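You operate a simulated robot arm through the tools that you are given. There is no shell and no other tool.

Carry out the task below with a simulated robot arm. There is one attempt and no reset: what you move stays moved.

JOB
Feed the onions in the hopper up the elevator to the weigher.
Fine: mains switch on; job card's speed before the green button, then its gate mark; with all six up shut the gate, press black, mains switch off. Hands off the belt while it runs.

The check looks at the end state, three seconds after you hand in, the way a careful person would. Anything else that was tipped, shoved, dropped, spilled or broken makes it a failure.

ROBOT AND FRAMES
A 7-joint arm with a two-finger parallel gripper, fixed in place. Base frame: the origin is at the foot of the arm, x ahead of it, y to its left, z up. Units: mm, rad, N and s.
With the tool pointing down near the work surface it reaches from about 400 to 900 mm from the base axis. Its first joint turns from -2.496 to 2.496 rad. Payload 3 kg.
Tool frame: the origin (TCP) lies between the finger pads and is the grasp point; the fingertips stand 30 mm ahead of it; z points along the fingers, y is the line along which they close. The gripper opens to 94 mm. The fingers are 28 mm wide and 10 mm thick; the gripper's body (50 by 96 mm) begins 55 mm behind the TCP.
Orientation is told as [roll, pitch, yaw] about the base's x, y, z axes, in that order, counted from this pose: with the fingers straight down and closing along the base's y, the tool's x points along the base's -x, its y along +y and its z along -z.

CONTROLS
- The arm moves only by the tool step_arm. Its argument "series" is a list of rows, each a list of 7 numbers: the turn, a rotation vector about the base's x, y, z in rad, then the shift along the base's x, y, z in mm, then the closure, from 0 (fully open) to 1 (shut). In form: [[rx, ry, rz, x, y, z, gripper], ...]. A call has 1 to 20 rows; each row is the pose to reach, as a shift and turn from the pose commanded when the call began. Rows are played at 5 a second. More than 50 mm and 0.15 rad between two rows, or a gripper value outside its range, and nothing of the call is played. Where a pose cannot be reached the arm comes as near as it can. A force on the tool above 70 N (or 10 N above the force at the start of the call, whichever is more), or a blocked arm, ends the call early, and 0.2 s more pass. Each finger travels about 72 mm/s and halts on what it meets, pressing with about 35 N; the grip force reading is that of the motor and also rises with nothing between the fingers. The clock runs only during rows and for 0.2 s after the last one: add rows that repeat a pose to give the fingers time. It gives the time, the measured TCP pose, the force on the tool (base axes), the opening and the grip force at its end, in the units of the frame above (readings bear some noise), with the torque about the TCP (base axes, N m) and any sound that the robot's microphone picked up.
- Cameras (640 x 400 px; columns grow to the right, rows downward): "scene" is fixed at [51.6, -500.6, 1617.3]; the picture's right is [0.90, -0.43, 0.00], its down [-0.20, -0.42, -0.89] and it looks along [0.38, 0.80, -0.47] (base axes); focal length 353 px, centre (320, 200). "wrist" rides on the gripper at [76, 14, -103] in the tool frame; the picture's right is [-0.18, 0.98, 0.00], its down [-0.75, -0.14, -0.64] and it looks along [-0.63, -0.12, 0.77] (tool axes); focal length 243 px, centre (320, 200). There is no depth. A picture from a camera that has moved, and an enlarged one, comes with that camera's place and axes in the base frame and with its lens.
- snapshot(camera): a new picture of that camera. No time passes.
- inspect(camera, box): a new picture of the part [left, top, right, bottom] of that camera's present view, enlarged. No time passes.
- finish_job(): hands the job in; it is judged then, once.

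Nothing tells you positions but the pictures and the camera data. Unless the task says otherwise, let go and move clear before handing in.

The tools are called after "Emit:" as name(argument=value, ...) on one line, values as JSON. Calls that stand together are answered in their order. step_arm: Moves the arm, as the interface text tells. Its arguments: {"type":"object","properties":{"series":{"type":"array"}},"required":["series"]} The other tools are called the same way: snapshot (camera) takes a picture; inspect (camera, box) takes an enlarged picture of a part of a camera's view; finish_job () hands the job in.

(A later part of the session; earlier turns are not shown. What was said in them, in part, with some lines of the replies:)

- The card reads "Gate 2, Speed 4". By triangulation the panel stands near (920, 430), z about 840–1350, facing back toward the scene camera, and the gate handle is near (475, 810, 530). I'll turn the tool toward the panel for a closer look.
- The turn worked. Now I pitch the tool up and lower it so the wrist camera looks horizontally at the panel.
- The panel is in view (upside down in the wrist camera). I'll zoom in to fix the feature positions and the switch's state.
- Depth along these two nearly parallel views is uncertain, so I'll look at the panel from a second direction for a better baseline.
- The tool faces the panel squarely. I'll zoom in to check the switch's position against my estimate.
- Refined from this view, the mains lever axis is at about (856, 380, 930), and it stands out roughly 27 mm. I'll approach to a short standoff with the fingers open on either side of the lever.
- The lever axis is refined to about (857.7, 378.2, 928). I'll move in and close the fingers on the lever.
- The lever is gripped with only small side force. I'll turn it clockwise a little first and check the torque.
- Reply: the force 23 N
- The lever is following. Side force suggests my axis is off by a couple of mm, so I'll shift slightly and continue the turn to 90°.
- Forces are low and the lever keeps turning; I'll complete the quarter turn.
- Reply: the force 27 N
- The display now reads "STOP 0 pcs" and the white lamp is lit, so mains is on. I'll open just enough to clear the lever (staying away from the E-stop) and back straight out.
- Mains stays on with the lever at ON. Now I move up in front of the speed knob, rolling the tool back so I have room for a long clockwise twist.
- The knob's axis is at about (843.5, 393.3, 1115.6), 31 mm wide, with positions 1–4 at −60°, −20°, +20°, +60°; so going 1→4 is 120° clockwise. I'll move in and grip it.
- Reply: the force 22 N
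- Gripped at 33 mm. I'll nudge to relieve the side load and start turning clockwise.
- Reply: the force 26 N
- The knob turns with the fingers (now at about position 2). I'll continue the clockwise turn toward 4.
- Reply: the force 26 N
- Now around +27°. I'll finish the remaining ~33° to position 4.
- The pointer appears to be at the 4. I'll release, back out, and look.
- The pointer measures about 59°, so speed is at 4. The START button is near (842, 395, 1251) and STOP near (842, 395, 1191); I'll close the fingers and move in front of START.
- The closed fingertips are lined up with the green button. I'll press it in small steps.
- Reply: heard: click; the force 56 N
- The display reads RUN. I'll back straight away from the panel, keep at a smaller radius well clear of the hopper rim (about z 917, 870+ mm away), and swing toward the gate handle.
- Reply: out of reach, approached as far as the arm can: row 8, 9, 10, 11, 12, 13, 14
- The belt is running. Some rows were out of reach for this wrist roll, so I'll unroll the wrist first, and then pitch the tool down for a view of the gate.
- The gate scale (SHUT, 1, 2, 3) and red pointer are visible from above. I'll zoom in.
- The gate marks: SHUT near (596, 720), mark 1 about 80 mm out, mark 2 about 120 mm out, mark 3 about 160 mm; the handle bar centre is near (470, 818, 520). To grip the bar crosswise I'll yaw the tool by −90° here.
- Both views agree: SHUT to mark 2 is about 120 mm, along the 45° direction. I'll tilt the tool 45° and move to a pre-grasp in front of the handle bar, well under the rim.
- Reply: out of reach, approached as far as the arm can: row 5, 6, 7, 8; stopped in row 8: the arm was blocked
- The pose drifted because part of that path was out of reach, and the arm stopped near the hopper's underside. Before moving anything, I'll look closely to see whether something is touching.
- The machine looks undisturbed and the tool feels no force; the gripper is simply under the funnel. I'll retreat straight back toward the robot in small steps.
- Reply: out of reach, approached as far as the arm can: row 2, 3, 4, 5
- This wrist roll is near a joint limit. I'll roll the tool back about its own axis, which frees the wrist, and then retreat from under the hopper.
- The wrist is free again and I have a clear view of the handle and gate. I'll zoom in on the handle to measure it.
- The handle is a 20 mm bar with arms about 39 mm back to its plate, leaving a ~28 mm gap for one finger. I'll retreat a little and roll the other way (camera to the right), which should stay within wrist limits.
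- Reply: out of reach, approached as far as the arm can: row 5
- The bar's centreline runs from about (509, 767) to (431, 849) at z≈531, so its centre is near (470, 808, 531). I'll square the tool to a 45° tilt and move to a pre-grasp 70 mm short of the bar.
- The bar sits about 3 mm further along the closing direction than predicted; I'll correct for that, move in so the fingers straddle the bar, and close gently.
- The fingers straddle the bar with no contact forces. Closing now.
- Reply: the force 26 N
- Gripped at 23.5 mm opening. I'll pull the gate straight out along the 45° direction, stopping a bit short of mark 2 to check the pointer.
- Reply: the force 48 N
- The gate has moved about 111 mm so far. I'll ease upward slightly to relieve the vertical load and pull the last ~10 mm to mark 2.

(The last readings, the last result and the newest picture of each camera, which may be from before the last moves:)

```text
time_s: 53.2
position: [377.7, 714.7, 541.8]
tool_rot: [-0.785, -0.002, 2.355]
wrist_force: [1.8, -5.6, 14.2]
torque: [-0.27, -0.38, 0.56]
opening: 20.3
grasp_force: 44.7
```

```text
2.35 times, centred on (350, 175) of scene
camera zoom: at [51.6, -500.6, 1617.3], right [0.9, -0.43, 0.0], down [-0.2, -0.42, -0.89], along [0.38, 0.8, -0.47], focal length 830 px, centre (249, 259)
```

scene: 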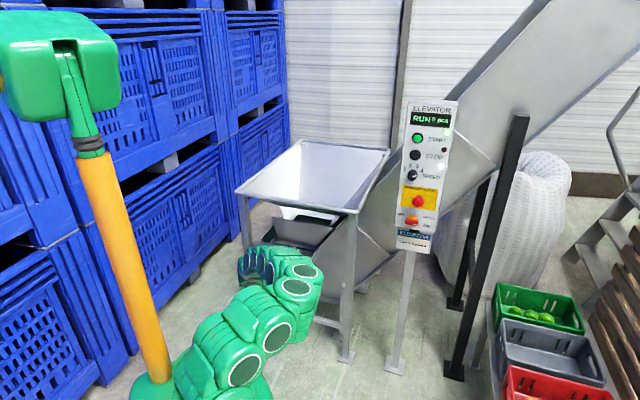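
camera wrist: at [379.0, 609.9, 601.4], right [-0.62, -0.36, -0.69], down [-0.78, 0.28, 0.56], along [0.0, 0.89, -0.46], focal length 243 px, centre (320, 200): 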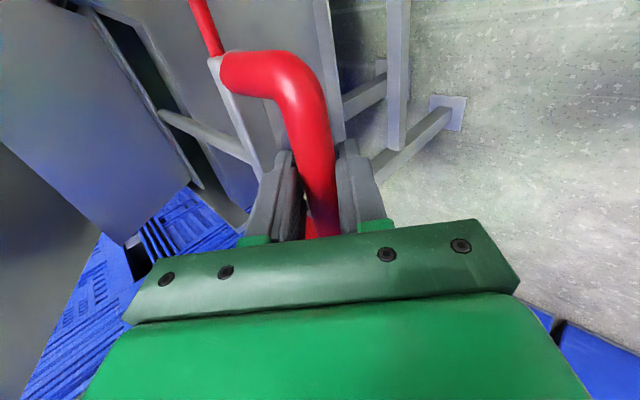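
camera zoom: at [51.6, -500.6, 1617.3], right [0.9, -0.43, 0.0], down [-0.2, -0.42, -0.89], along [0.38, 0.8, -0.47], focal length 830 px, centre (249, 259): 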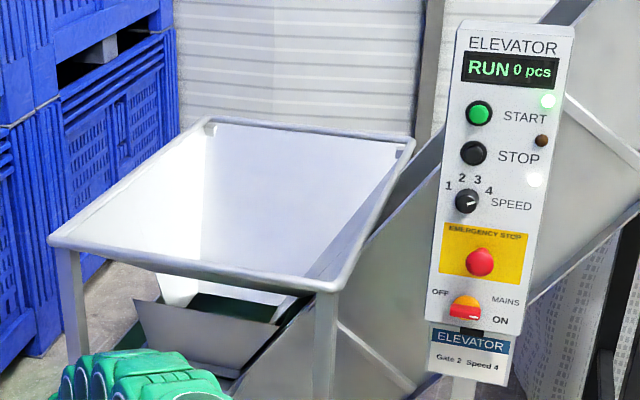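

The gate wall is out ~121 mm by TCP travel. I'll release, back off along the tool axis, and roll the wrist to read the pointer against the scale.

Emit:
step_arm(series=[[0, 0, 0, 0, 0, 0, 0.75], [0, 0, 0, 0, 0, 0, 0.6], [0, 0, 0, 0, 0, 0, 0.6], [0, 0, 0, -10, -10, 14, 0.6], [0, 0, 0, -22, -22, 31, 0.6], [0, 0, 0, -35, -35, 50, 0.6]])

Emit:
step_arm(series=[[0.0707, 0.0707, -0.1, -1, -5, 3, 0.6], [0.1414, 0.1414, -0.2, -2, -10, 6, 0.6], [0.2121, 0.2121, -0.3, -3, -15, 9, 0.6], [0.2828, 0.2828, -0.4, -4, -20, 12, 0.6], [0.3536, 0.3536, -0.5, -5, -25, 15, 0.6], [0.4243, 0.4243, -0.6, -6, -30, 18, 0.6], [0.495, 0.495, -0.7, -7, -35, 21, 0.6], [0.5657, 0.5657, -0.8, -8, -40, 24, 0.6], [0.6364, 0.6364, -0.9, -9, -45, 27, 0.6], [0.7071, 0.7071, -1.0, -10, -50, 30, 0.6]])

Emit:
snapshot(camera="wrist")

Emit:
snapshot(camera="scene")

```text
time_s: 54.6
position: [340.9, 677.1, 590.4]
tool_rot: [-0.783, -0.001, 2.354]
wrist_force: [-0.3, 0.3, -0.6]
torque: [0.01, -0.03, -0.01]
opening: 37.5
grasp_force: 0.1
```

```text
time_s: 56.8
position: [333.5, 649.8, 613.0]
tool_rot: [-0.154, -0.771, 0.999]
wrist_force: [0.5, -0.2, 0.1]
torque: [-0.03, 0.02, 0.04]
opening: 37.5
grasp_force: 0.1
out of reach, approached as far as the arm can: row 9, 10
```

```text
taken
camera wrist: at [241.5, 562.5, 631.7], right [-0.69, 0.72, 0.02], down [0.08, 0.05, 1.0], along [0.72, 0.69, -0.09], focal length 243 px, centre (320, 200)
```

wrist: 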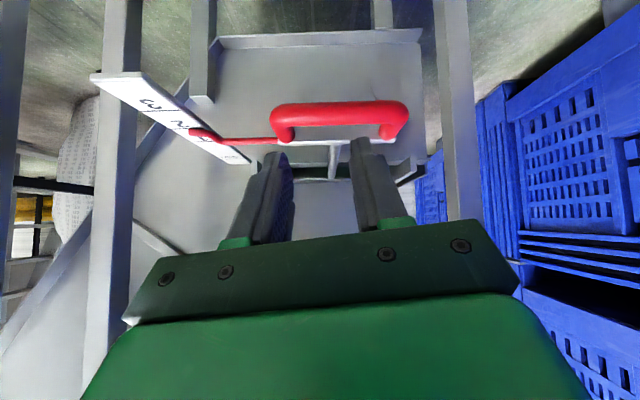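

```text
taken
```

scene: 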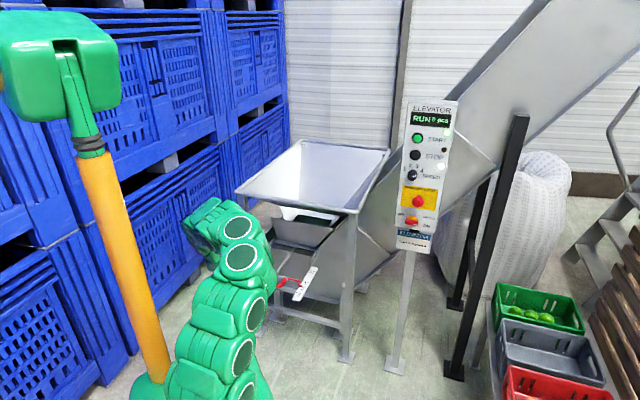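

Emit:
inspect(camera="wrist", box=[80, 50, 300, 190])

Emit:
inspect(camera="scene", box=[265, 250, 330, 310])

Emit:
inspect(camera="scene", box=[220, 90, 480, 260])

```text
2.86 times, centred on (190, 120) of wrist
camera zoom: at [241.5, 562.5, 631.7], right [-0.69, 0.72, 0.02], down [0.08, 0.05, 1.0], along [0.72, 0.69, -0.09], focal length 693 px, centre (691, 429)
```

zoom: 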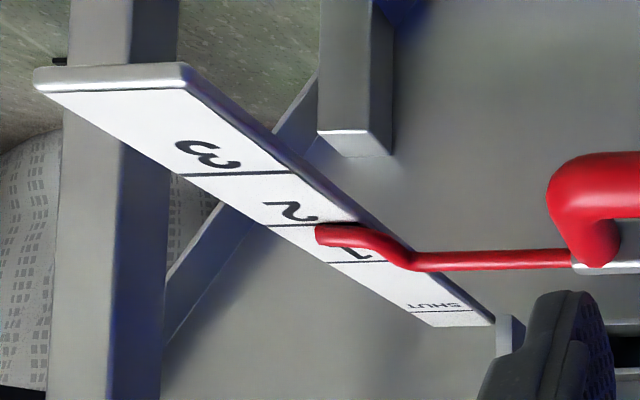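

```text
6.67 times, centred on (298, 280) of scene
camera zoom: at [51.6, -500.6, 1617.3], right [0.9, -0.43, 0.0], down [-0.2, -0.42, -0.89], along [0.38, 0.8, -0.47], focal length 2351 px, centre (470, -333)
```

zoom: 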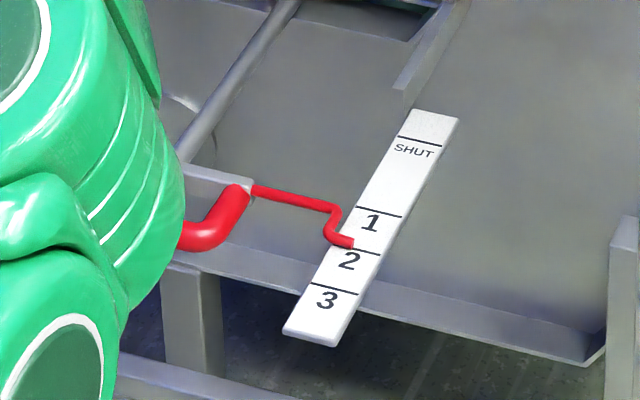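

```text
2.35 times, centred on (350, 175) of scene
camera zoom: at [51.6, -500.6, 1617.3], right [0.9, -0.43, 0.0], down [-0.2, -0.42, -0.89], along [0.38, 0.8, -0.47], focal length 830 px, centre (249, 259)
```

zoom: 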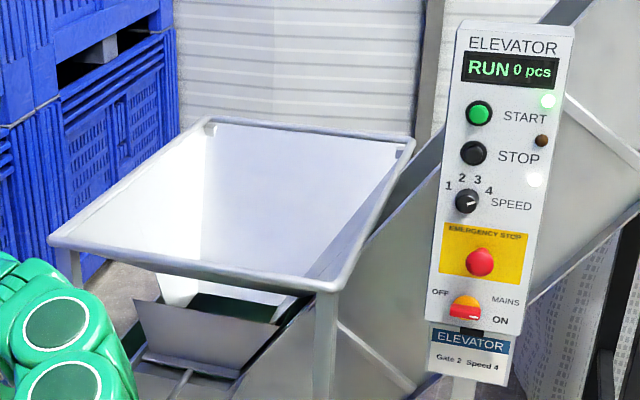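

The pointer is right at mark 2, within a couple of millimetres. Now I'll hold still, hands clear of the belt, and watch the count.

Emit:
step_arm(series=[[0, 0, 0, 0, 0, 0, 0.6], [0, 0, 0, 0, 0, 0, 0.6], [0, 0, 0, 0, 0, 0, 0.6], [0, 0, 0, 0, 0, 0, 0.6], [0, 0, 0, 0, 0, 0, 0.6], [0, 0, 0, 0, 0, 0, 0.6], [0, 0, 0, 0, 0, 0, 0.6], [0, 0, 0, 0, 0, 0, 0.6], [0, 0, 0, 0, 0, 0, 0.6], [0, 0, 0, 0, 0, 0, 0.6], [0, 0, 0, 0, 0, 0, 0.6], [0, 0, 0, 0, 0, 0, 0.6], [0, 0, 0, 0, 0, 0, 0.6], [0, 0, 0, 0, 0, 0, 0.6], [0, 0, 0, 0, 0, 0, 0.6]])

Emit:
snapshot(camera="scene")

Emit:
inspect(camera="scene", box=[390, 95, 470, 195])

Emit:
snapshot(camera="wrist")

```text
time_s: 60.0
position: [333.5, 649.5, 612.9]
tool_rot: [-0.155, -0.772, 1.004]
wrist_force: [0.2, 0.0, 0.2]
torque: [-0.02, 0.02, 0.0]
opening: 37.6
grasp_force: 0.1
```

```text
taken
```

scene: 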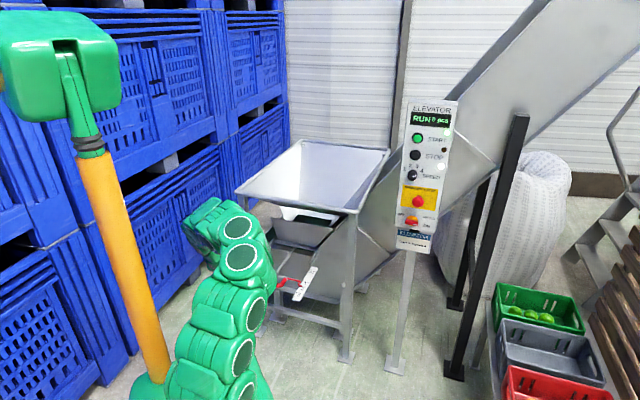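

```text
4.00 times, centred on (430, 145) of scene
camera zoom: at [51.6, -500.6, 1617.3], right [0.9, -0.43, 0.0], down [-0.2, -0.42, -0.89], along [0.38, 0.8, -0.47], focal length 1411 px, centre (-120, 420)
```

zoom: 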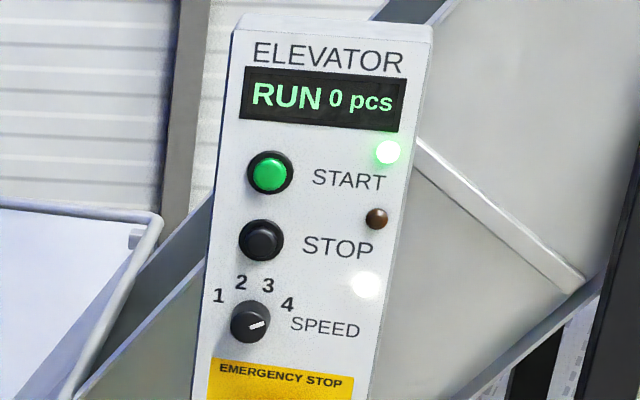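

```text
taken
camera wrist: at [241.7, 562.2, 631.6], right [-0.69, 0.72, 0.02], down [0.08, 0.05, 1.0], along [0.72, 0.69, -0.09], focal length 243 px, centre (320, 200)
```

wrist: 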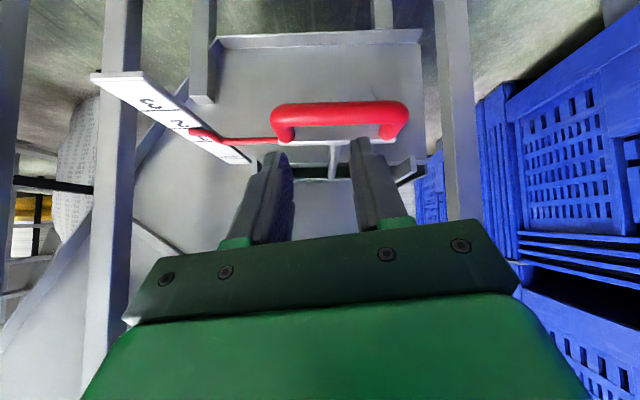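

Emit:
inspect(camera="scene", box=[230, 135, 400, 260])

Emit:
inspect(camera="scene", box=[440, 0, 640, 140])

```text
3.20 times, centred on (315, 198) of scene
camera zoom: at [51.6, -500.6, 1617.3], right [0.9, -0.43, 0.0], down [-0.2, -0.42, -0.89], along [0.38, 0.8, -0.47], focal length 1129 px, centre (336, 208)
```

zoom: 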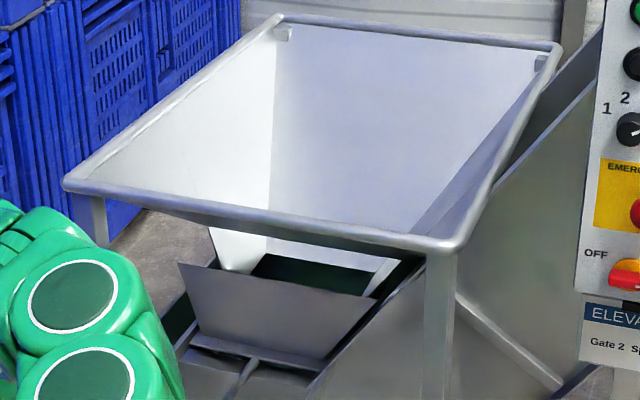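

```text
2.86 times, centred on (540, 70) of scene
camera zoom: at [51.6, -500.6, 1617.3], right [0.9, -0.43, 0.0], down [-0.2, -0.42, -0.89], along [0.38, 0.8, -0.47], focal length 1008 px, centre (-309, 571)
```

zoom: 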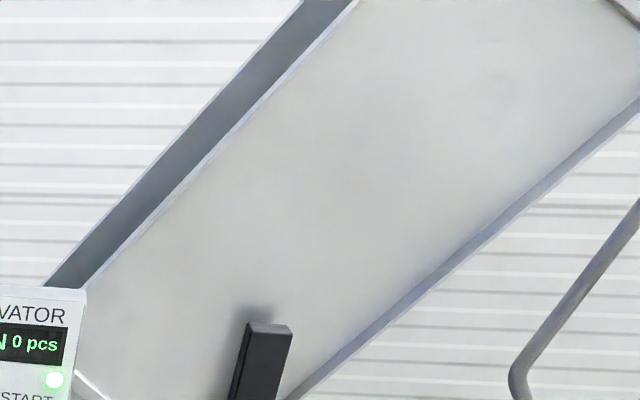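

No count yet; the belt needs time. While waiting, I'll roll back to the handle pre-grasp (clear of the belt) so I'm ready to shut the gate.

Emit:
step_arm(series=[[-0.0707, -0.0707, 0.1, 0, 0, 0, 0.6], [-0.1414, -0.1414, 0.2, 0, 0, 0, 0.6], [-0.2121, -0.2121, 0.3, 0, 0, 0, 0.6], [-0.2828, -0.2828, 0.4, 1, 4, -2, 0.6], [-0.3536, -0.3536, 0.5, 2, 8, -5, 0.6], [-0.4243, -0.4243, 0.6, 3, 12, -8, 0.6], [-0.495, -0.495, 0.7, 5, 17, -11, 0.6], [-0.5657, -0.5657, 0.8, 6, 22, -14, 0.6], [-0.6364, -0.6364, 0.9, 8, 27, -18, 0.6], [-0.7071, -0.7071, 1.0, 9, 31, -21, 0.6], [-0.7071, -0.7071, 1.0, 9, 31, -21, 0.6], [-0.7071, -0.7071, 1.0, 9, 31, -21, 0.6], [-0.7071, -0.7071, 1.0, 9, 31, -21, 0.6], [-0.7071, -0.7071, 1.0, 9, 31, -21, 0.6]])

Emit:
snapshot(camera="wrist")

Emit:
inspect(camera="scene", box=[220, 90, 480, 260])

```text
time_s: 63.0
position: [343.1, 681.5, 591.7]
tool_rot: [-0.782, -0.001, 2.356]
wrist_force: [-0.2, -1.6, 0.3]
torque: [0.0, 0.0, -0.01]
opening: 37.7
grasp_force: 0.1
```

```text
taken
camera wrist: at [338.4, 569.1, 654.8], right [-0.62, -0.36, -0.69], down [-0.78, 0.28, 0.56], along [0.0, 0.89, -0.46], focal length 243 px, centre (320, 200)
```

wrist: 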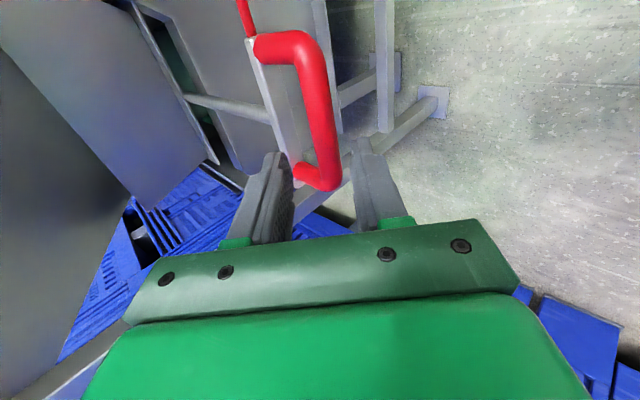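

```text
2.35 times, centred on (350, 175) of scene
camera zoom: at [51.6, -500.6, 1617.3], right [0.9, -0.43, 0.0], down [-0.2, -0.42, -0.89], along [0.38, 0.8, -0.47], focal length 830 px, centre (249, 259)
```

zoom: 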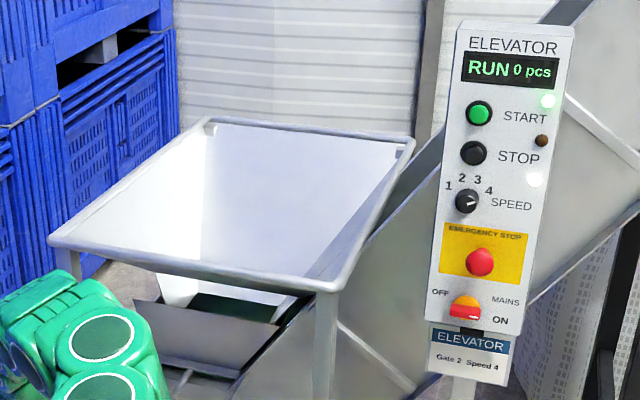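

Emit:
step_arm(series=[[0, 0, 0, 0, 0, 0, 0.6], [0, 0, 0, 0, 0, 0, 0.6], [0, 0, 0, 0, 0, 0, 0.6], [0, 0, 0, 0, 0, 0, 0.6], [0, 0, 0, 0, 0, 0, 0.6], [0, 0, 0, 0, 0, 0, 0.6], [0, 0, 0, 0, 0, 0, 0.6], [0, 0, 0, 0, 0, 0, 0.6], [0, 0, 0, 0, 0, 0, 0.6], [0, 0, 0, 0, 0, 0, 0.6], [0, 0, 0, 0, 0, 0, 0.6], [0, 0, 0, 0, 0, 0, 0.6], [0, 0, 0, 0, 0, 0, 0.6], [0, 0, 0, 0, 0, 0, 0.6], [0, 0, 0, 0, 0, 0, 0.6], [0, 0, 0, 0, 0, 0, 0.6], [0, 0, 0, 0, 0, 0, 0.6], [0, 0, 0, 0, 0, 0, 0.6], [0, 0, 0, 0, 0, 0, 0.6], [0, 0, 0, 0, 0, 0, 0.6]])

Emit:
inspect(camera="scene", box=[220, 90, 480, 260])

Emit:
inspect(camera="scene", box=[390, 95, 470, 195])

```text
time_s: 67.2
position: [343.1, 681.1, 591.8]
tool_rot: [-0.785, -0.001, 2.354]
wrist_force: [0.3, 0.2, -0.4]
torque: [-0.01, -0.03, 0.0]
opening: 37.6
grasp_force: 0.0
```

```text
2.35 times, centred on (350, 175) of scene
camera zoom: at [51.6, -500.6, 1617.3], right [0.9, -0.43, 0.0], down [-0.2, -0.42, -0.89], along [0.38, 0.8, -0.47], focal length 830 px, centre (249, 259)
```

zoom: 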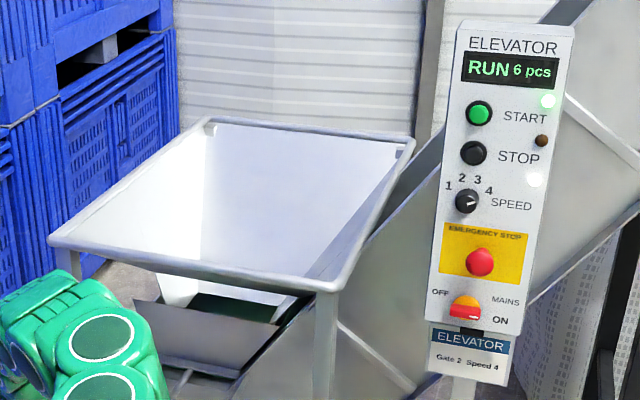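

```text
4.00 times, centred on (430, 145) of scene
camera zoom: at [51.6, -500.6, 1617.3], right [0.9, -0.43, 0.0], down [-0.2, -0.42, -0.89], along [0.38, 0.8, -0.47], focal length 1411 px, centre (-120, 420)
```

zoom: 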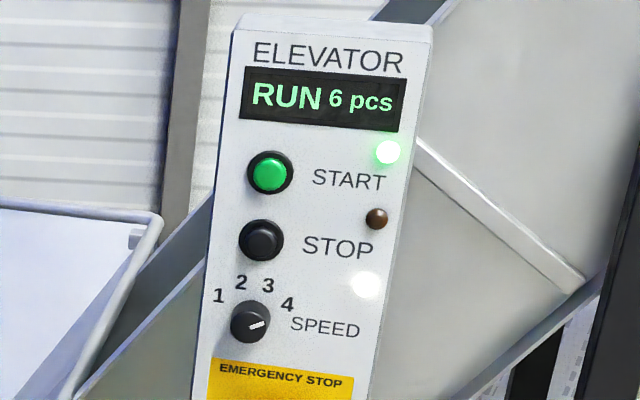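

The display shows 6 pcs, so all six onions are up. Now I'll grip the handle again and shut the gate.

Emit:
step_arm(series=[[0, 0, 0, 9, 9, -13, 0.6], [0, 0, 0, 18, 18, -26, 0.6], [0, 0, 0, 27, 27, -38, 0.6], [0, 0, 0, 35, 35, -49.5, 0.6], [0, 0, 0, 35, 35, -49.5, 0.6], [0, 0, 0, 35, 35, -49.5, 0.75], [0, 0, 0, 35, 35, -49.5, 1], [0, 0, 0, 35, 35, -49.5, 1]])

Emit:
snapshot(camera="wrist")

```text
time_s: 69.0
position: [377.9, 716.2, 542.0]
tool_rot: [-0.782, -0.002, 2.355]
wrist_force: [-6.3, -8.7, -15.3]
torque: [-0.69, -0.5, 0.88]
opening: 19.9
grasp_force: 45.2
```

```text
taken
camera wrist: at [372.8, 604.2, 605.0], right [-0.62, -0.36, -0.69], down [-0.78, 0.28, 0.56], along [0.0, 0.89, -0.46], focal length 243 px, centre (320, 200)
```

wrist: 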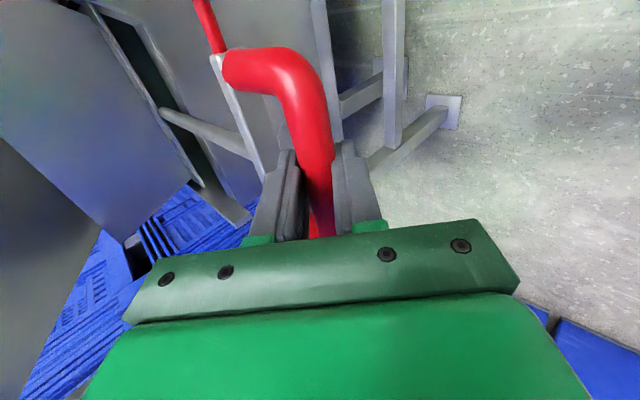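

Gripped again. Pushing the gate in toward SHUT.

Emit:
step_arm(series=[[0, 0, 0, 6, 6, -1, 1], [0, 0, 0, 17, 17, -1, 1], [0, 0, 0, 28, 28, -2, 1], [0, 0, 0, 39, 39, -2, 1], [0, 0, 0, 50, 50, -2, 1], [0, 0, 0, 61, 61, -2.5, 1], [0, 0, 0, 71, 71, -2.5, 1], [0, 0, 0, 79, 79, -2.5, 1], [0, 0, 0, 84, 84, -2.5, 1], [0, 0, 0, 85.5, 85.5, -2.5, 1], [0, 0, 0, 86, 86, -2.5, 1]])

Emit:
inspect(camera="scene", box=[265, 230, 335, 310])

Emit:
inspect(camera="scene", box=[220, 90, 480, 260])

```text
time_s: 71.1
position: [461.0, 799.0, 542.1]
tool_rot: [-0.788, 0.002, 2.355]
wrist_force: [-24.0, -53.4, 50.5]
torque: [-0.57, -0.68, 0.53]
opening: 19.8
grasp_force: 44.8
stopped in row 10: the force on the tool passed its limit at 106 N (the readings are from after the stop); the commanded pose is now the measured one
```

```text
5.00 times, centred on (300, 270) of scene
camera zoom: at [51.6, -500.6, 1617.3], right [0.9, -0.43, 0.0], down [-0.2, -0.42, -0.89], along [0.38, 0.8, -0.47], focal length 1763 px, centre (420, -150)
```

zoom: 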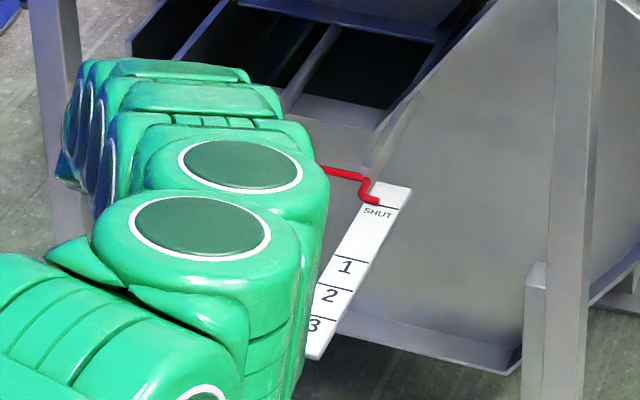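

```text
2.35 times, centred on (350, 175) of scene
camera zoom: at [51.6, -500.6, 1617.3], right [0.9, -0.43, 0.0], down [-0.2, -0.42, -0.89], along [0.38, 0.8, -0.47], focal length 830 px, centre (249, 259)
```

zoom: 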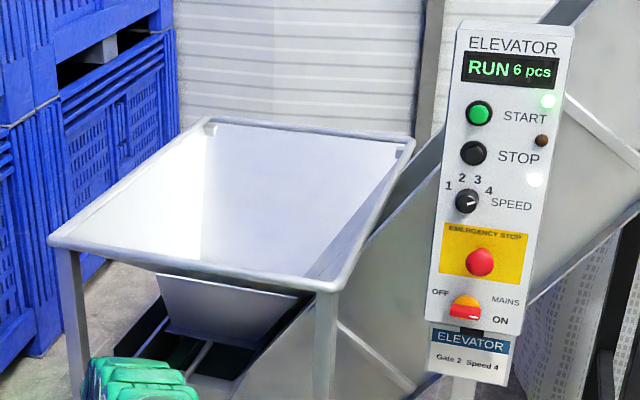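

The gate hit its stop with the pointer at SHUT. I'll release and back off along the tool axis.

Emit:
step_arm(series=[[0, 0, 0, 0, 0, 0, 0.8], [0, 0, 0, 0, 0, 0, 0.6], [0, 0, 0, 0, 0, 0, 0.6], [0, 0, 0, -10, -10, 14, 0.6], [0, 0, 0, -25, -25, 35, 0.6], [0, 0, 0, -42, -42, 60, 0.6]])

Emit:
snapshot(camera="wrist")

Emit:
inspect(camera="scene", box=[265, 230, 335, 310])

```text
time_s: 72.5
position: [420.0, 757.4, 601.2]
tool_rot: [-0.784, -0.002, 2.354]
wrist_force: [-1.1, 0.1, 0.4]
torque: [-0.02, 0.0, -0.01]
opening: 37.4
grasp_force: 0.0
```

```text
taken
camera wrist: at [414.2, 646.2, 664.2], right [-0.62, -0.36, -0.69], down [-0.78, 0.28, 0.56], along [0.0, 0.89, -0.46], focal length 243 px, centre (320, 200)
```

wrist: 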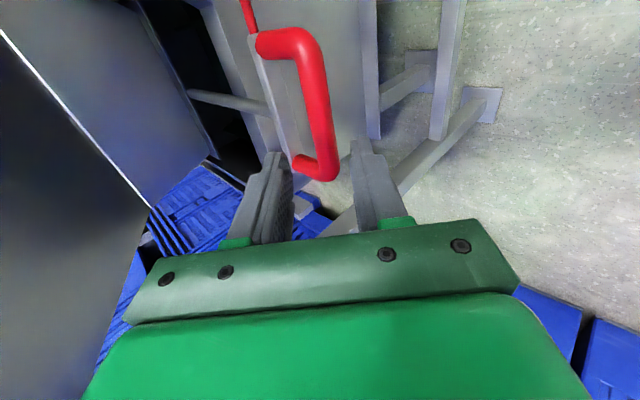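

```text
5.00 times, centred on (300, 270) of scene
camera zoom: at [51.6, -500.6, 1617.3], right [0.9, -0.43, 0.0], down [-0.2, -0.42, -0.89], along [0.38, 0.8, -0.47], focal length 1763 px, centre (420, -150)
```

zoom: 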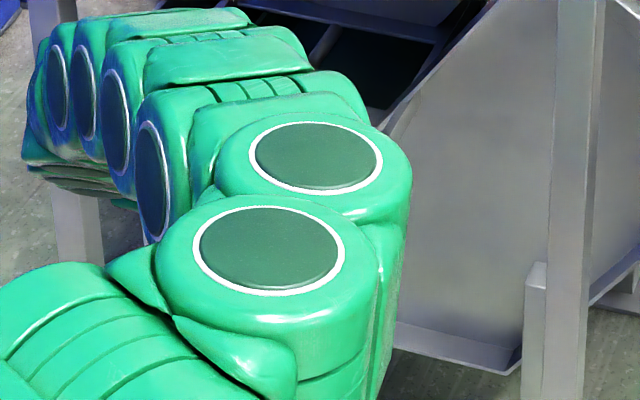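

The handle is free and the gate stays in. Next I retreat from under the hopper and bring the tool upright at the known-good spot (400, 560, 800).

Emit:
step_arm(series=[[0, 0, 0, -20, -25, 22, 0.6], [0, 0, 0, -40, -52, 45, 0.6], [0, 0, 0, -60, -80, 68, 0.6], [0, 0, 0, -75, -105, 90, 0.6], [-0.0925, 0.0925, 0, -70, -125, 110, 0.6], [-0.185, 0.185, 0, -60, -140, 130, 0.6], [-0.2775, 0.2775, 0, -50, -155, 150, 0.6], [-0.37, 0.37, 0, -40, -170, 168, 0.6], [-0.4625, 0.4625, 0, -30, -184, 185, 0.6], [-0.555, 0.555, 0, -20, -197, 199, 0.6]])

Emit:
snapshot(camera="scene")

Emit:
inspect(camera="scene", box=[250, 220, 350, 310])

```text
time_s: 74.7
position: [400.1, 561.9, 798.9]
tool_rot: [0.003, -0.001, 2.356]
wrist_force: [-0.2, -0.8, 0.2]
torque: [-0.03, 0.03, 0.01]
opening: 37.7
grasp_force: 0.2
```

```text
taken
```

scene: 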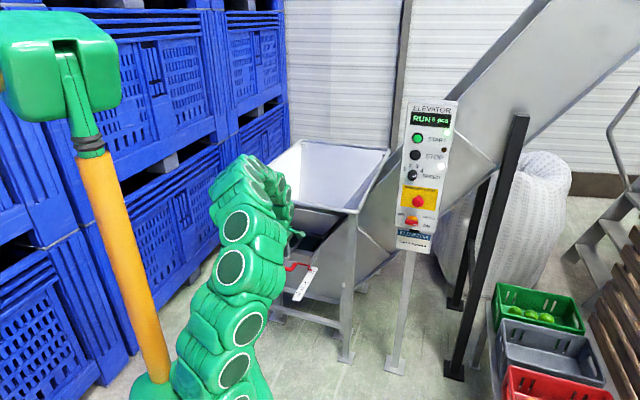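

```text
4.44 times, centred on (300, 265) of scene
camera zoom: at [51.6, -500.6, 1617.3], right [0.9, -0.43, 0.0], down [-0.2, -0.42, -0.89], along [0.38, 0.8, -0.47], focal length 1568 px, centre (409, -89)
```

zoom: 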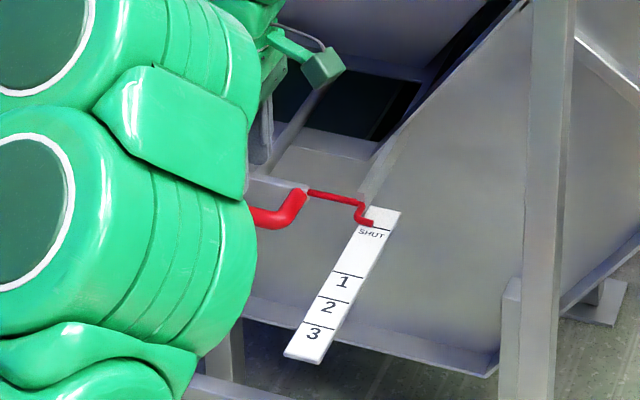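

The gate pointer is back at SHUT exactly as at the start. Now I'll yaw back to face the panel direction.

Emit:
step_arm(series=[[0, 0, -0.1447, 0, 0, 0, 0.8], [0, 0, -0.2894, 0, 0, 0, 1], [0, 0, -0.4341, 0, 0, 0, 1], [0, 0, -0.5788, 0, 0, 0, 1], [0, 0, -0.7235, 0, 0, 0, 1], [0, 0, -0.8682, 0, 0, 0, 1], [0, 0, -1.0129, 0, 0, 0, 1], [0, 0, -1.1576, 0, 0, 0, 1], [0, 0, -1.3023, 0, 0, 0, 1], [0, 0, -1.447, 0, 0, 0, 1], [0, 0, -1.592, 0, 0, 0, 1]])

Emit:
step_arm(series=[[0, 0, 0, 5, -5, 35, 1], [0.0988, -0.1031, 0, 13, -13, 75, 1], [0.1976, -0.2062, 0, 23, -23, 115, 1], [0.2965, -0.3095, 0, 33, -33, 155, 1], [0.3953, -0.4126, 0, 43, -43, 195, 1], [0.4941, -0.5158, 0, 58, -53, 235, 1], [0.5929, -0.6189, 0, 73, -63, 270, 1], [0.6918, -0.7221, 0, 93, -73, 300, 1], [0.7906, -0.8253, 0, 113, -83, 320, 1], [0.8894, -0.9284, 0, 133, -88, 320, 1], [0.9882, -1.0315, 0, 153, -93, 320, 1], [1.0867, -1.1343, 0, 163, -103, 320, 1]])

Emit:
snapshot(camera="wrist")

Emit:
snapshot(camera="scene")

```text
time_s: 77.1
position: [389.9, 522.6, 800.7]
tool_rot: [0.011, -0.008, 0.766]
wrist_force: [0.0, -0.1, -0.2]
torque: [0.01, -0.03, 0.03]
opening: 0.0
grasp_force: 33.0
out of reach, approached as far as the arm can: row 11
```

```text
time_s: 79.7
position: [568.2, 419.0, 1135.6]
tool_rot: [-1.47, -1.475, 2.262]
wrist_force: [-1.4, 2.1, 0.5]
torque: [0.04, 0.04, -0.2]
opening: 0.0
grasp_force: 32.8
out of reach, approached as far as the arm can: row 12
```

```text
taken
camera wrist: at [490.8, 350.3, 1058.8], right [-0.71, 0.7, 0.09], down [-0.4, -0.5, 0.77], along [0.58, 0.51, 0.63], focal length 243 px, centre (320, 200)
```

wrist: 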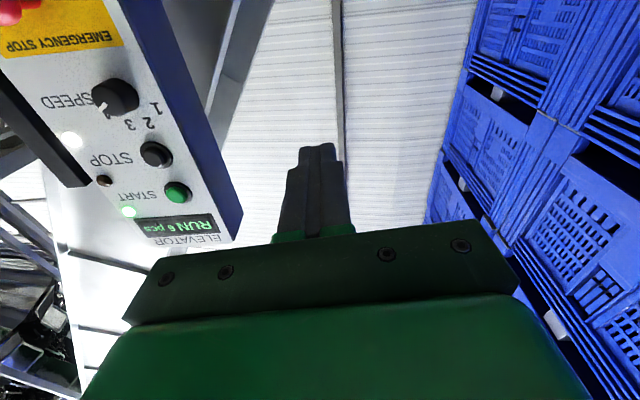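

```text
taken
```

scene: 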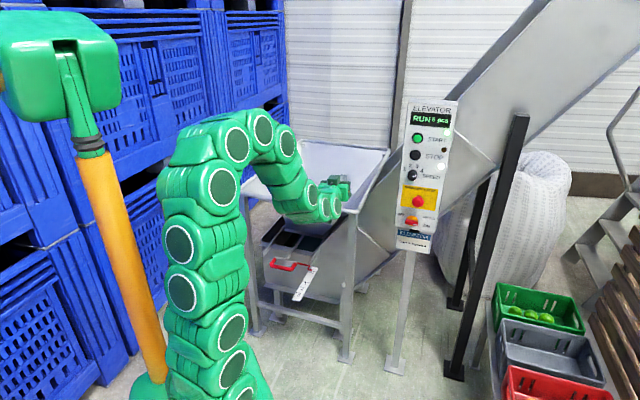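

I'm back facing the panel (display RUN 6 pcs). STOP checks out at about (842, 393, 1190); moving in front of it with closed fingers.

Emit:
step_arm(series=[[0, 0, 0, 33, -17, 9, 1], [0, 0, 0, 66, -34, 18, 1], [0, 0, 0, 99, -51, 27, 1], [0, 0, 0, 132, -68, 36, 1], [0, 0, 0, 165, -85, 46, 1], [0, 0, 0, 196, -102, 55.4, 1], [0, 0, 0, 196, -102, 55.4, 1]])

Emit:
snapshot(camera="wrist")

Emit:
snapshot(camera="scene")

```text
time_s: 81.3
position: [770.0, 312.2, 1189.1]
tool_rot: [0.984, -1.569, -0.215]
wrist_force: [0.5, -0.4, 0.2]
torque: [-0.01, -0.01, 0.01]
opening: 0.0
grasp_force: 32.8
```

```text
taken
camera wrist: at [685.1, 252.2, 1113.4], right [-0.68, 0.71, 0.19], down [-0.36, -0.55, 0.75], along [0.64, 0.45, 0.63], focal length 243 px, centre (320, 200)
```

wrist: 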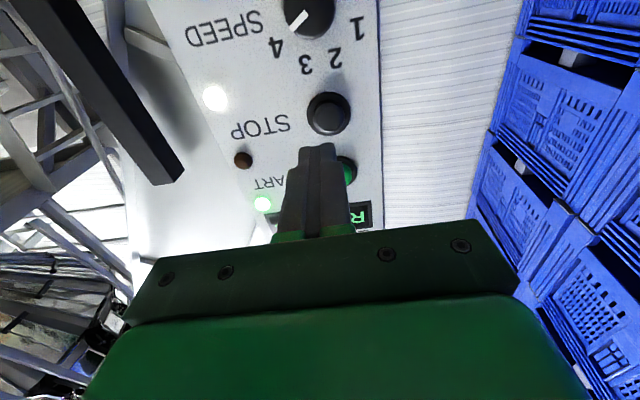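

```text
taken
```

scene: 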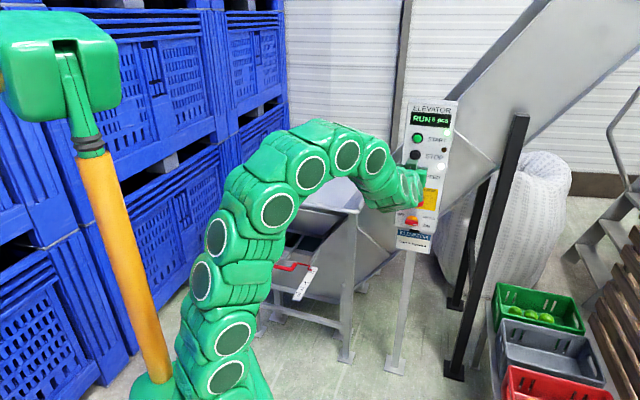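

Emit:
step_arm(series=[[0, 0, 0, 4, 15, 1, 1], [0, 0, 0, 17, 28, 1, 1], [0, 0, 0, 29.7, 40.1, 1, 1], [0, 0, 0, 29.7, 40.1, 1, 1]])

Emit:
snapshot(camera="wrist")

Emit:
inspect(camera="scene", box=[390, 95, 470, 195])

```text
time_s: 82.3
position: [799.7, 353.5, 1190.8]
tool_rot: [1.126, -1.569, -0.357]
wrist_force: [-1.1, 0.6, 1.2]
torque: [0.02, 0.0, 0.02]
opening: 0.1
grasp_force: 33.6
```

```text
taken
camera wrist: at [714.4, 292.9, 1115.6], right [-0.68, 0.71, 0.18], down [-0.36, -0.55, 0.75], along [0.64, 0.45, 0.63], focal length 243 px, centre (320, 200)
```

wrist: 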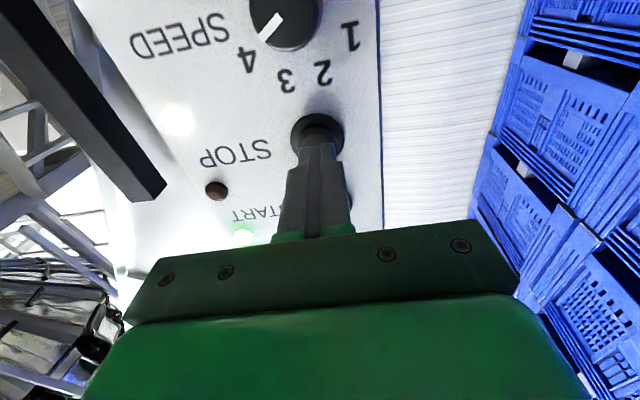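

```text
4.00 times, centred on (430, 145) of scene
camera zoom: at [51.6, -500.6, 1617.3], right [0.9, -0.43, 0.0], down [-0.2, -0.42, -0.89], along [0.38, 0.8, -0.47], focal length 1411 px, centre (-120, 420)
```

zoom: 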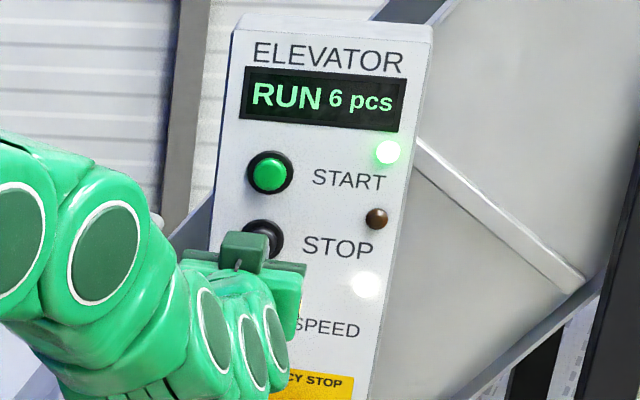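

The fingertips are lined up with the black STOP button. Pressing in small steps now.

Emit:
step_arm(series=[[0, 0, 0, 7.2, 6.9, 0, 1], [0, 0, 0, 11.5, 11.1, 0, 1], [0, 0, 0, 13.7, 13.1, 0, 1], [0, 0, 0, 15.2, 14.5, 0, 1], [0, 0, 0, 16.6, 15.9, 0, 1]])

Emit:
inspect(camera="scene", box=[390, 95, 470, 195])

```text
time_s: 83.5
position: [814.7, 367.1, 1190.9]
tool_rot: [0.711, -1.569, 0.054]
wrist_force: [-47.5, -31.2, -2.3]
torque: [0.08, 0.08, 0.38]
opening: 0.2
grasp_force: 32.8
heard: click
```

```text
4.00 times, centred on (430, 145) of scene
camera zoom: at [51.6, -500.6, 1617.3], right [0.9, -0.43, 0.0], down [-0.2, -0.42, -0.89], along [0.38, 0.8, -0.47], focal length 1411 px, centre (-120, 420)
```

zoom: 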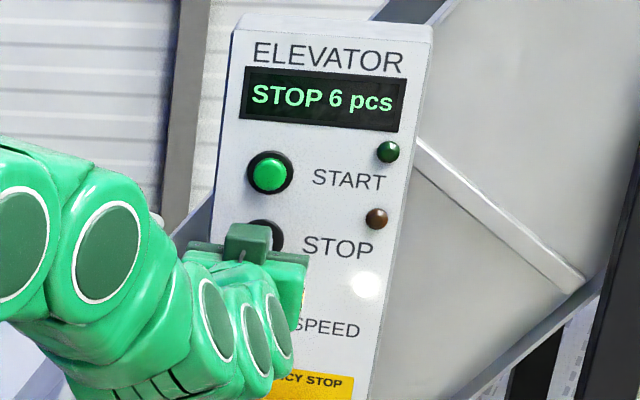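

The display reads "STOP 6 pcs". I'll back out, then descend to the mains switch while rolling the wrist 90° so the fingers match the now-horizontal lever.

Emit:
step_arm(series=[[0, 0, 0, -15, -14.4, 0, 1], [0, 0, 0, -43, -41, 0, 1], [0, 0, 0, -72, -69, 0, 0.9], [0.1033, 0.099, 0, -72, -75, -22, 0.8], [0.2066, 0.198, 0, -72, -80, -44, 0.7], [0.3099, 0.2971, 0, -72, -85, -66, 0.62], [0.4132, 0.3961, 0, -71, -88, -88, 0.62], [0.5165, 0.4951, 0, -71, -91, -112, 0.62], [0.6199, 0.5941, 0, -70.3, -94.4, -136, 0.62], [0.7232, 0.6931, 0, -70.3, -94.4, -160, 0.62], [0.8265, 0.7921, 0, -70.3, -94.4, -185, 0.62], [0.9298, 0.8912, 0, -70.3, -94.4, -210, 0.62], [1.0331, 0.9902, 0, -70.3, -94.4, -235, 0.62], [1.1364, 1.0892, 0, -70.3, -94.4, -259, 0.62], [1.1364, 1.0892, 0, -70.3, -94.4, -259, 0.62]])

Emit:
snapshot(camera="wrist")

Emit:
inspect(camera="scene", box=[380, 90, 480, 260])

```text
time_s: 86.7
position: [744.9, 274.8, 931.7]
tool_rot: [1.572, 0.004, -0.806]
wrist_force: [-0.4, -0.3, -0.9]
torque: [-0.05, 0.01, -0.03]
opening: 35.8
grasp_force: 0.1
```

```text
taken
camera wrist: at [617.7, 258.4, 946.9], right [0.13, -0.14, 0.98], down [0.06, -0.99, -0.15], along [0.99, 0.08, -0.12], focal length 243 px, centre (320, 200)
```

wrist: 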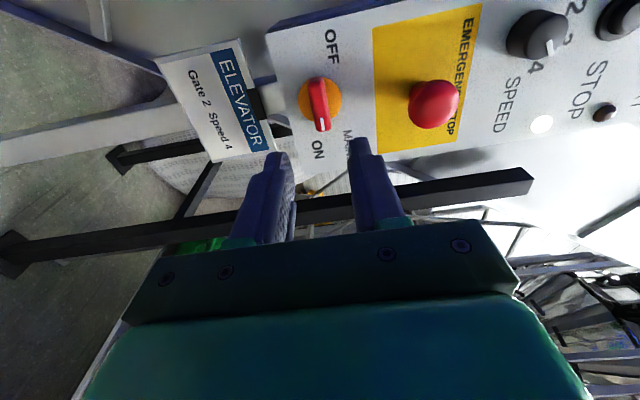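

```text
2.35 times, centred on (430, 175) of scene
camera zoom: at [51.6, -500.6, 1617.3], right [0.9, -0.43, 0.0], down [-0.2, -0.42, -0.89], along [0.38, 0.8, -0.47], focal length 830 px, centre (61, 259)
```

zoom: 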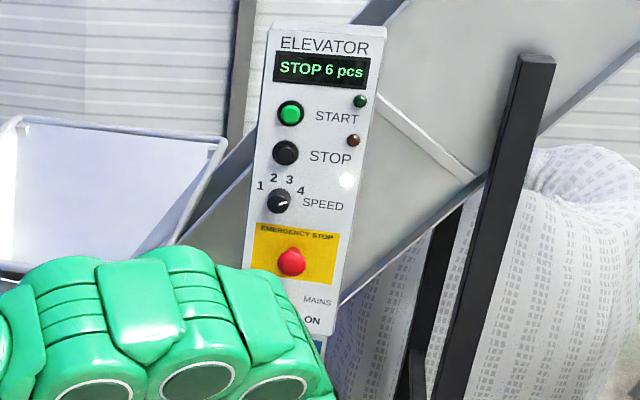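

The view matches the earlier one, with the lever horizontal at ON. Moving in and gripping it.

Emit:
step_arm(series=[[0, 0, 0, 25, 24, 0, 0.62], [0, 0, 0, 50, 48, 0, 0.62], [0, 0, 0, 68, 65.2, 0, 0.62], [0, 0, 0, 80, 76.7, 0, 0.62], [0, 0, 0, 80, 76.7, 0, 0.62], [0, 0, 0, 80, 76.7, 0, 0.75], [0, 0, 0, 80, 76.7, 0, 1], [0, 0, 0, 80, 76.7, 0, 1]])

Emit:
inspect(camera="wrist", box=[240, 60, 420, 190])

```text
time_s: 88.5
position: [825.2, 351.4, 931.7]
tool_rot: [1.574, 0.006, -0.806]
wrist_force: [7.4, 5.1, -5.4]
torque: [-0.22, 0.05, -0.38]
opening: 15.8
grasp_force: 44.6
```

```text
3.08 times, centred on (330, 125) of wrist
camera zoom: at [698.1, 335.8, 946.3], right [0.13, -0.14, 0.98], down [0.06, -0.99, -0.15], along [0.99, 0.08, -0.12], focal length 746 px, centre (289, 431)
```

zoom: 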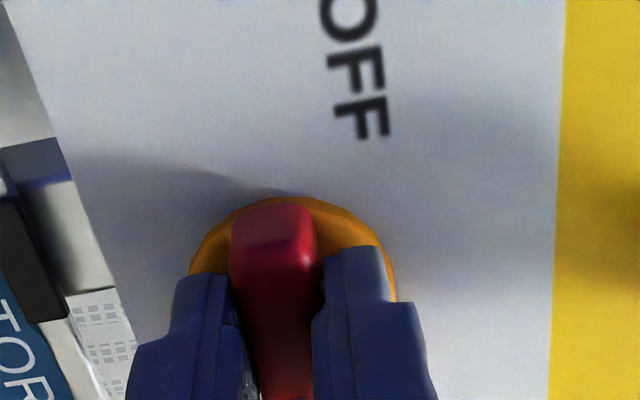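

The lever is gripped with low force. Turning it counter-clockwise 90° back to OFF.

Emit:
step_arm(series=[[-0.1033, -0.099, 0, 0, 0, 0, 1], [-0.2066, -0.198, 0, 0, 0, 0, 1], [-0.3099, -0.2971, 0, 0, 0, 0, 1], [-0.4132, -0.3961, 0, 0, 0, 0, 1], [-0.5165, -0.4951, 0, 0, 0, 0, 1], [-0.6199, -0.5941, 0, 0, 0, 0, 1], [-0.7232, -0.6931, 0, 0, 0, 0, 1], [-0.8265, -0.7921, 0, 0, 0, 0, 1], [-0.9298, -0.8912, 0, 0, 0, 0, 1], [-1.0331, -0.9902, 0, 0, 0, 0, 1], [-1.1364, -1.0892, 0, 0, 0, 0, 1], [-1.1364, -1.0892, 0, 0, 0, 0, 1]])

Emit:
inspect(camera="wrist", box=[240, 60, 420, 190])

Emit:
inspect(camera="scene", box=[380, 90, 480, 260])

```text
time_s: 91.1
position: [827.2, 350.0, 929.8]
tool_rot: [0.468, -1.566, 0.297]
wrist_force: [34.7, -24.6, -40.5]
torque: [-0.26, 0.42, -0.12]
opening: 16.2
grasp_force: 45.2
```

```text
3.08 times, centred on (330, 125) of wrist
camera zoom: at [741.5, 289.1, 854.0], right [-0.68, 0.71, 0.19], down [-0.36, -0.54, 0.76], along [0.64, 0.44, 0.63], focal length 746 px, centre (289, 431)
```

zoom: 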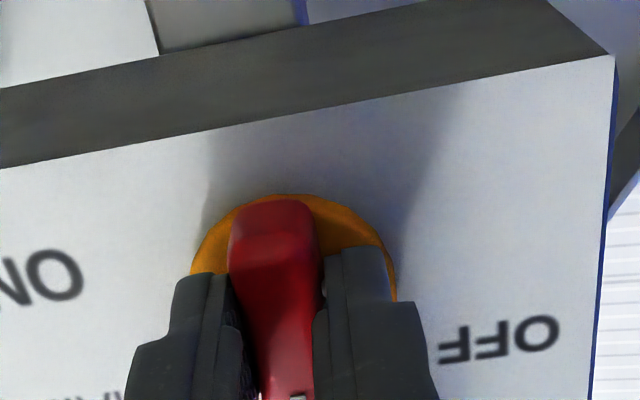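

```text
2.35 times, centred on (430, 175) of scene
camera zoom: at [51.6, -500.6, 1617.3], right [0.9, -0.43, 0.0], down [-0.2, -0.42, -0.89], along [0.38, 0.8, -0.47], focal length 830 px, centre (61, 259)
```

zoom: 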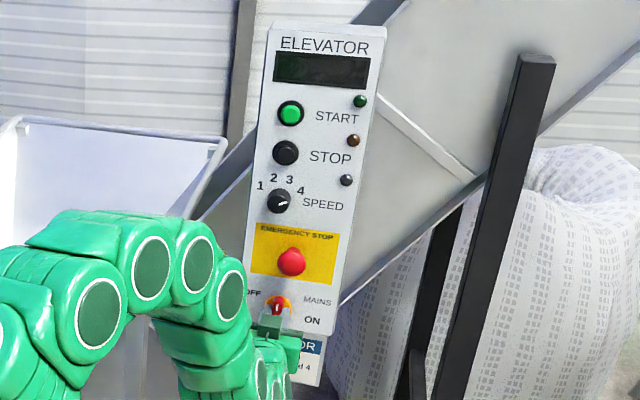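

The display and lamps are dark, so mains is off. I'll ease the side load, release the lever and back straight out.

Emit:
step_arm(series=[[0, 0, 0, 1, -1, -1.5, 1], [0, 0, 0, 1, -1, -1.5, 0.8], [0, 0, 0, 1, -1, -1.5, 0.62], [0, 0, 0, 1, -1, -1.5, 0.62], [0, 0, 0, -21, -22, -1.5, 0.62], [0, 0, 0, -50, -50, -1.5, 0.62], [0, 0, 0, -80, -79, -1.5, 0.62], [0, 0, 0, -110, -108, -1.5, 0.62]])

Emit:
snapshot(camera="wrist")

Emit:
snapshot(camera="scene")

```text
time_s: 92.9
position: [713.4, 242.9, 928.5]
tool_rot: [0.596, -1.57, 0.17]
wrist_force: [-0.2, -0.4, -0.2]
torque: [-0.01, -0.01, 0.0]
opening: 35.5
grasp_force: 0.1
```

```text
taken
camera wrist: at [629.1, 182.9, 853.4], right [-0.68, 0.71, 0.18], down [-0.36, -0.55, 0.75], along [0.64, 0.45, 0.63], focal length 243 px, centre (320, 200)
```

wrist: 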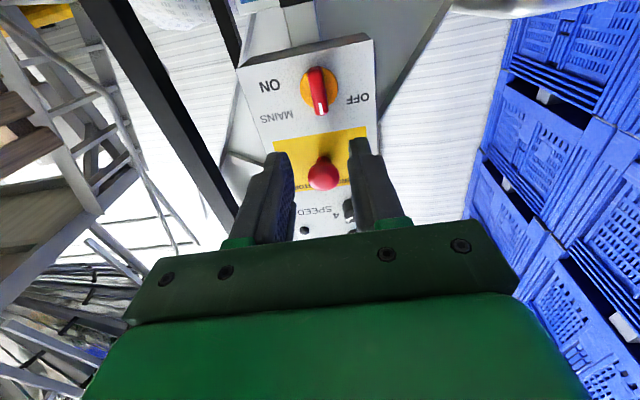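

```text
taken
```

scene: 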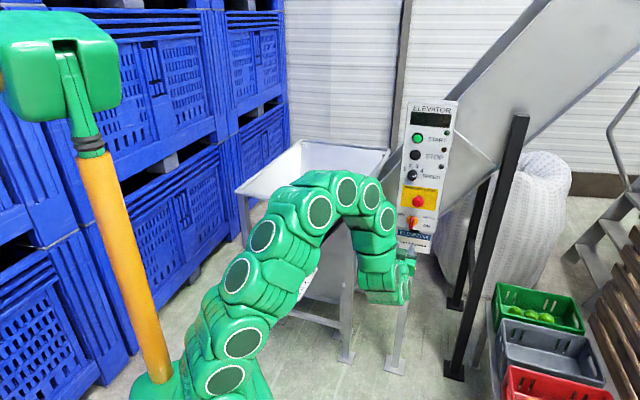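

The lever is back vertical at OFF. I'll move the arm further clear and verify the switch and the gate before handing in.

Emit:
step_arm(series=[[0, 0, 0, -12, -10, 35, 0.4], [0, 0, 0, -24, -20, 75, 0.2], [0, 0, 0, -36, -30, 115, 0], [0, 0, 0, -45, -40, 155, 0], [0, 0, 0, -45, -45, 195, 0]])

Emit:
snapshot(camera="scene")

Emit:
inspect(camera="scene", box=[250, 220, 350, 310])

Emit:
inspect(camera="scene", box=[380, 90, 480, 260])

```text
time_s: 94.1
position: [670.5, 198.4, 1123.1]
tool_rot: [0.661, -1.568, 0.107]
wrist_force: [-1.1, -0.8, 0.5]
torque: [-0.04, 0.02, -0.01]
opening: 94.1
grasp_force: 0.1
```

```text
taken
```

scene: 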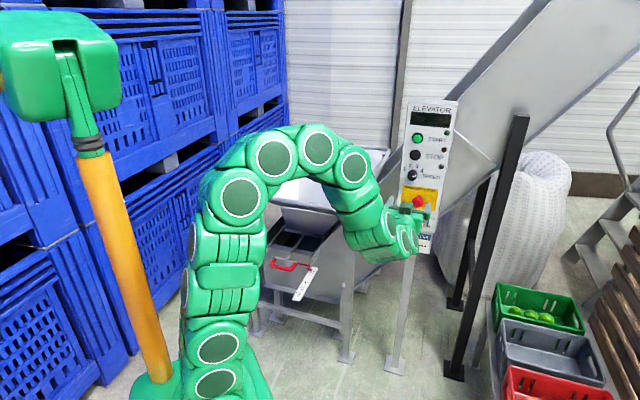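

```text
4.44 times, centred on (300, 265) of scene
camera zoom: at [51.6, -500.6, 1617.3], right [0.9, -0.43, 0.0], down [-0.2, -0.42, -0.89], along [0.38, 0.8, -0.47], focal length 1568 px, centre (409, -89)
```

zoom: 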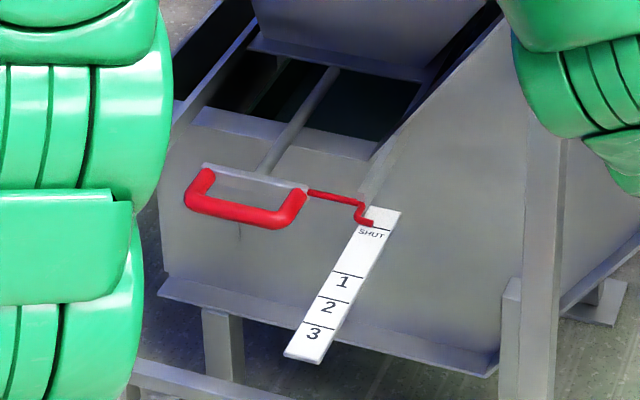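

```text
2.35 times, centred on (430, 175) of scene
camera zoom: at [51.6, -500.6, 1617.3], right [0.9, -0.43, 0.0], down [-0.2, -0.42, -0.89], along [0.38, 0.8, -0.47], focal length 830 px, centre (61, 259)
```

zoom: 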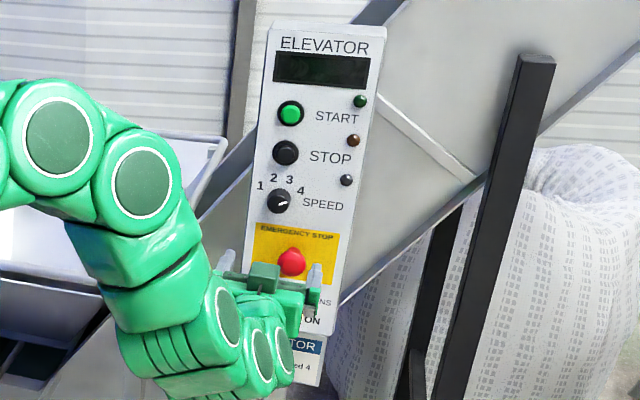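

Emit:
snapshot(camera="wrist")

Emit:
inspect(camera="wrist", box=[230, 0, 400, 120])

```text
taken
camera wrist: at [585.0, 137.6, 1049.0], right [-0.68, 0.71, 0.19], down [-0.36, -0.55, 0.76], along [0.64, 0.45, 0.63], focal length 243 px, centre (320, 200)
```

wrist: 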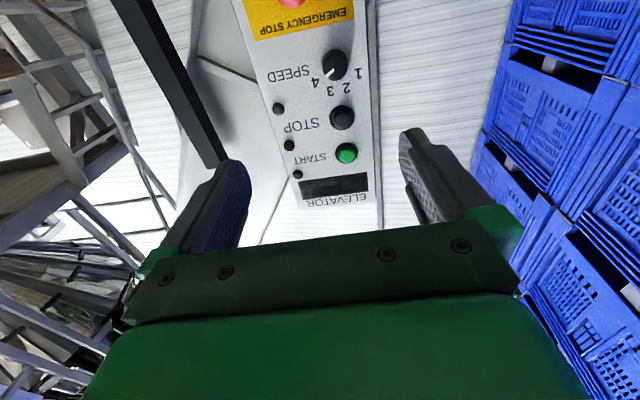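

```text
3.33 times, centred on (315, 60) of wrist
camera zoom: at [585.0, 137.6, 1049.0], right [-0.68, 0.71, 0.19], down [-0.36, -0.55, 0.76], along [0.64, 0.45, 0.63], focal length 809 px, centre (337, 667)
```

zoom: 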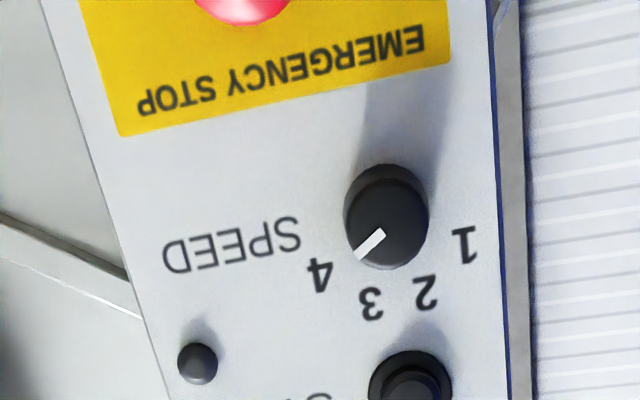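

Everything is as it should be. The display is dark with mains off, the speed knob is at 4, the gate is at SHUT, six onions were counted up, and the arm is clear of the machine with the gripper open. I'm handing the job in.

Emit:
finish_job()

```text
The job is handed in.
```

All six onions went up the elevator: the display counted 6 pcs. The elevator is now stopped with the mains off, and I have handed the job in.

- **Sequence:** I turned the mains on, set the speed to 4 as the job card says, pressed green, then pulled the gate to mark 2. When the count reached 6, I shut the gate, pressed black and turned the mains off.
- **End state:** The display and lamps are dark, and the mains lever is back where it started. The gate pointer is on SHUT, the speed knob is still at 4, and the arm is clear with the gripper open.
- **Off-plan move:** While the belt was running, part of my first approach to the gate handle was out of the arm's reach. The arm drifted and stopped as blocked under the hopper. The tool showed no force afterwards and nothing looked moved or damaged in the pictures, so I backed it out and approached another way.
- **Gate stop:** Shutting the gate, the push reached 106 N at the end stop before the arm halted. The gate stayed at SHUT afterwards.
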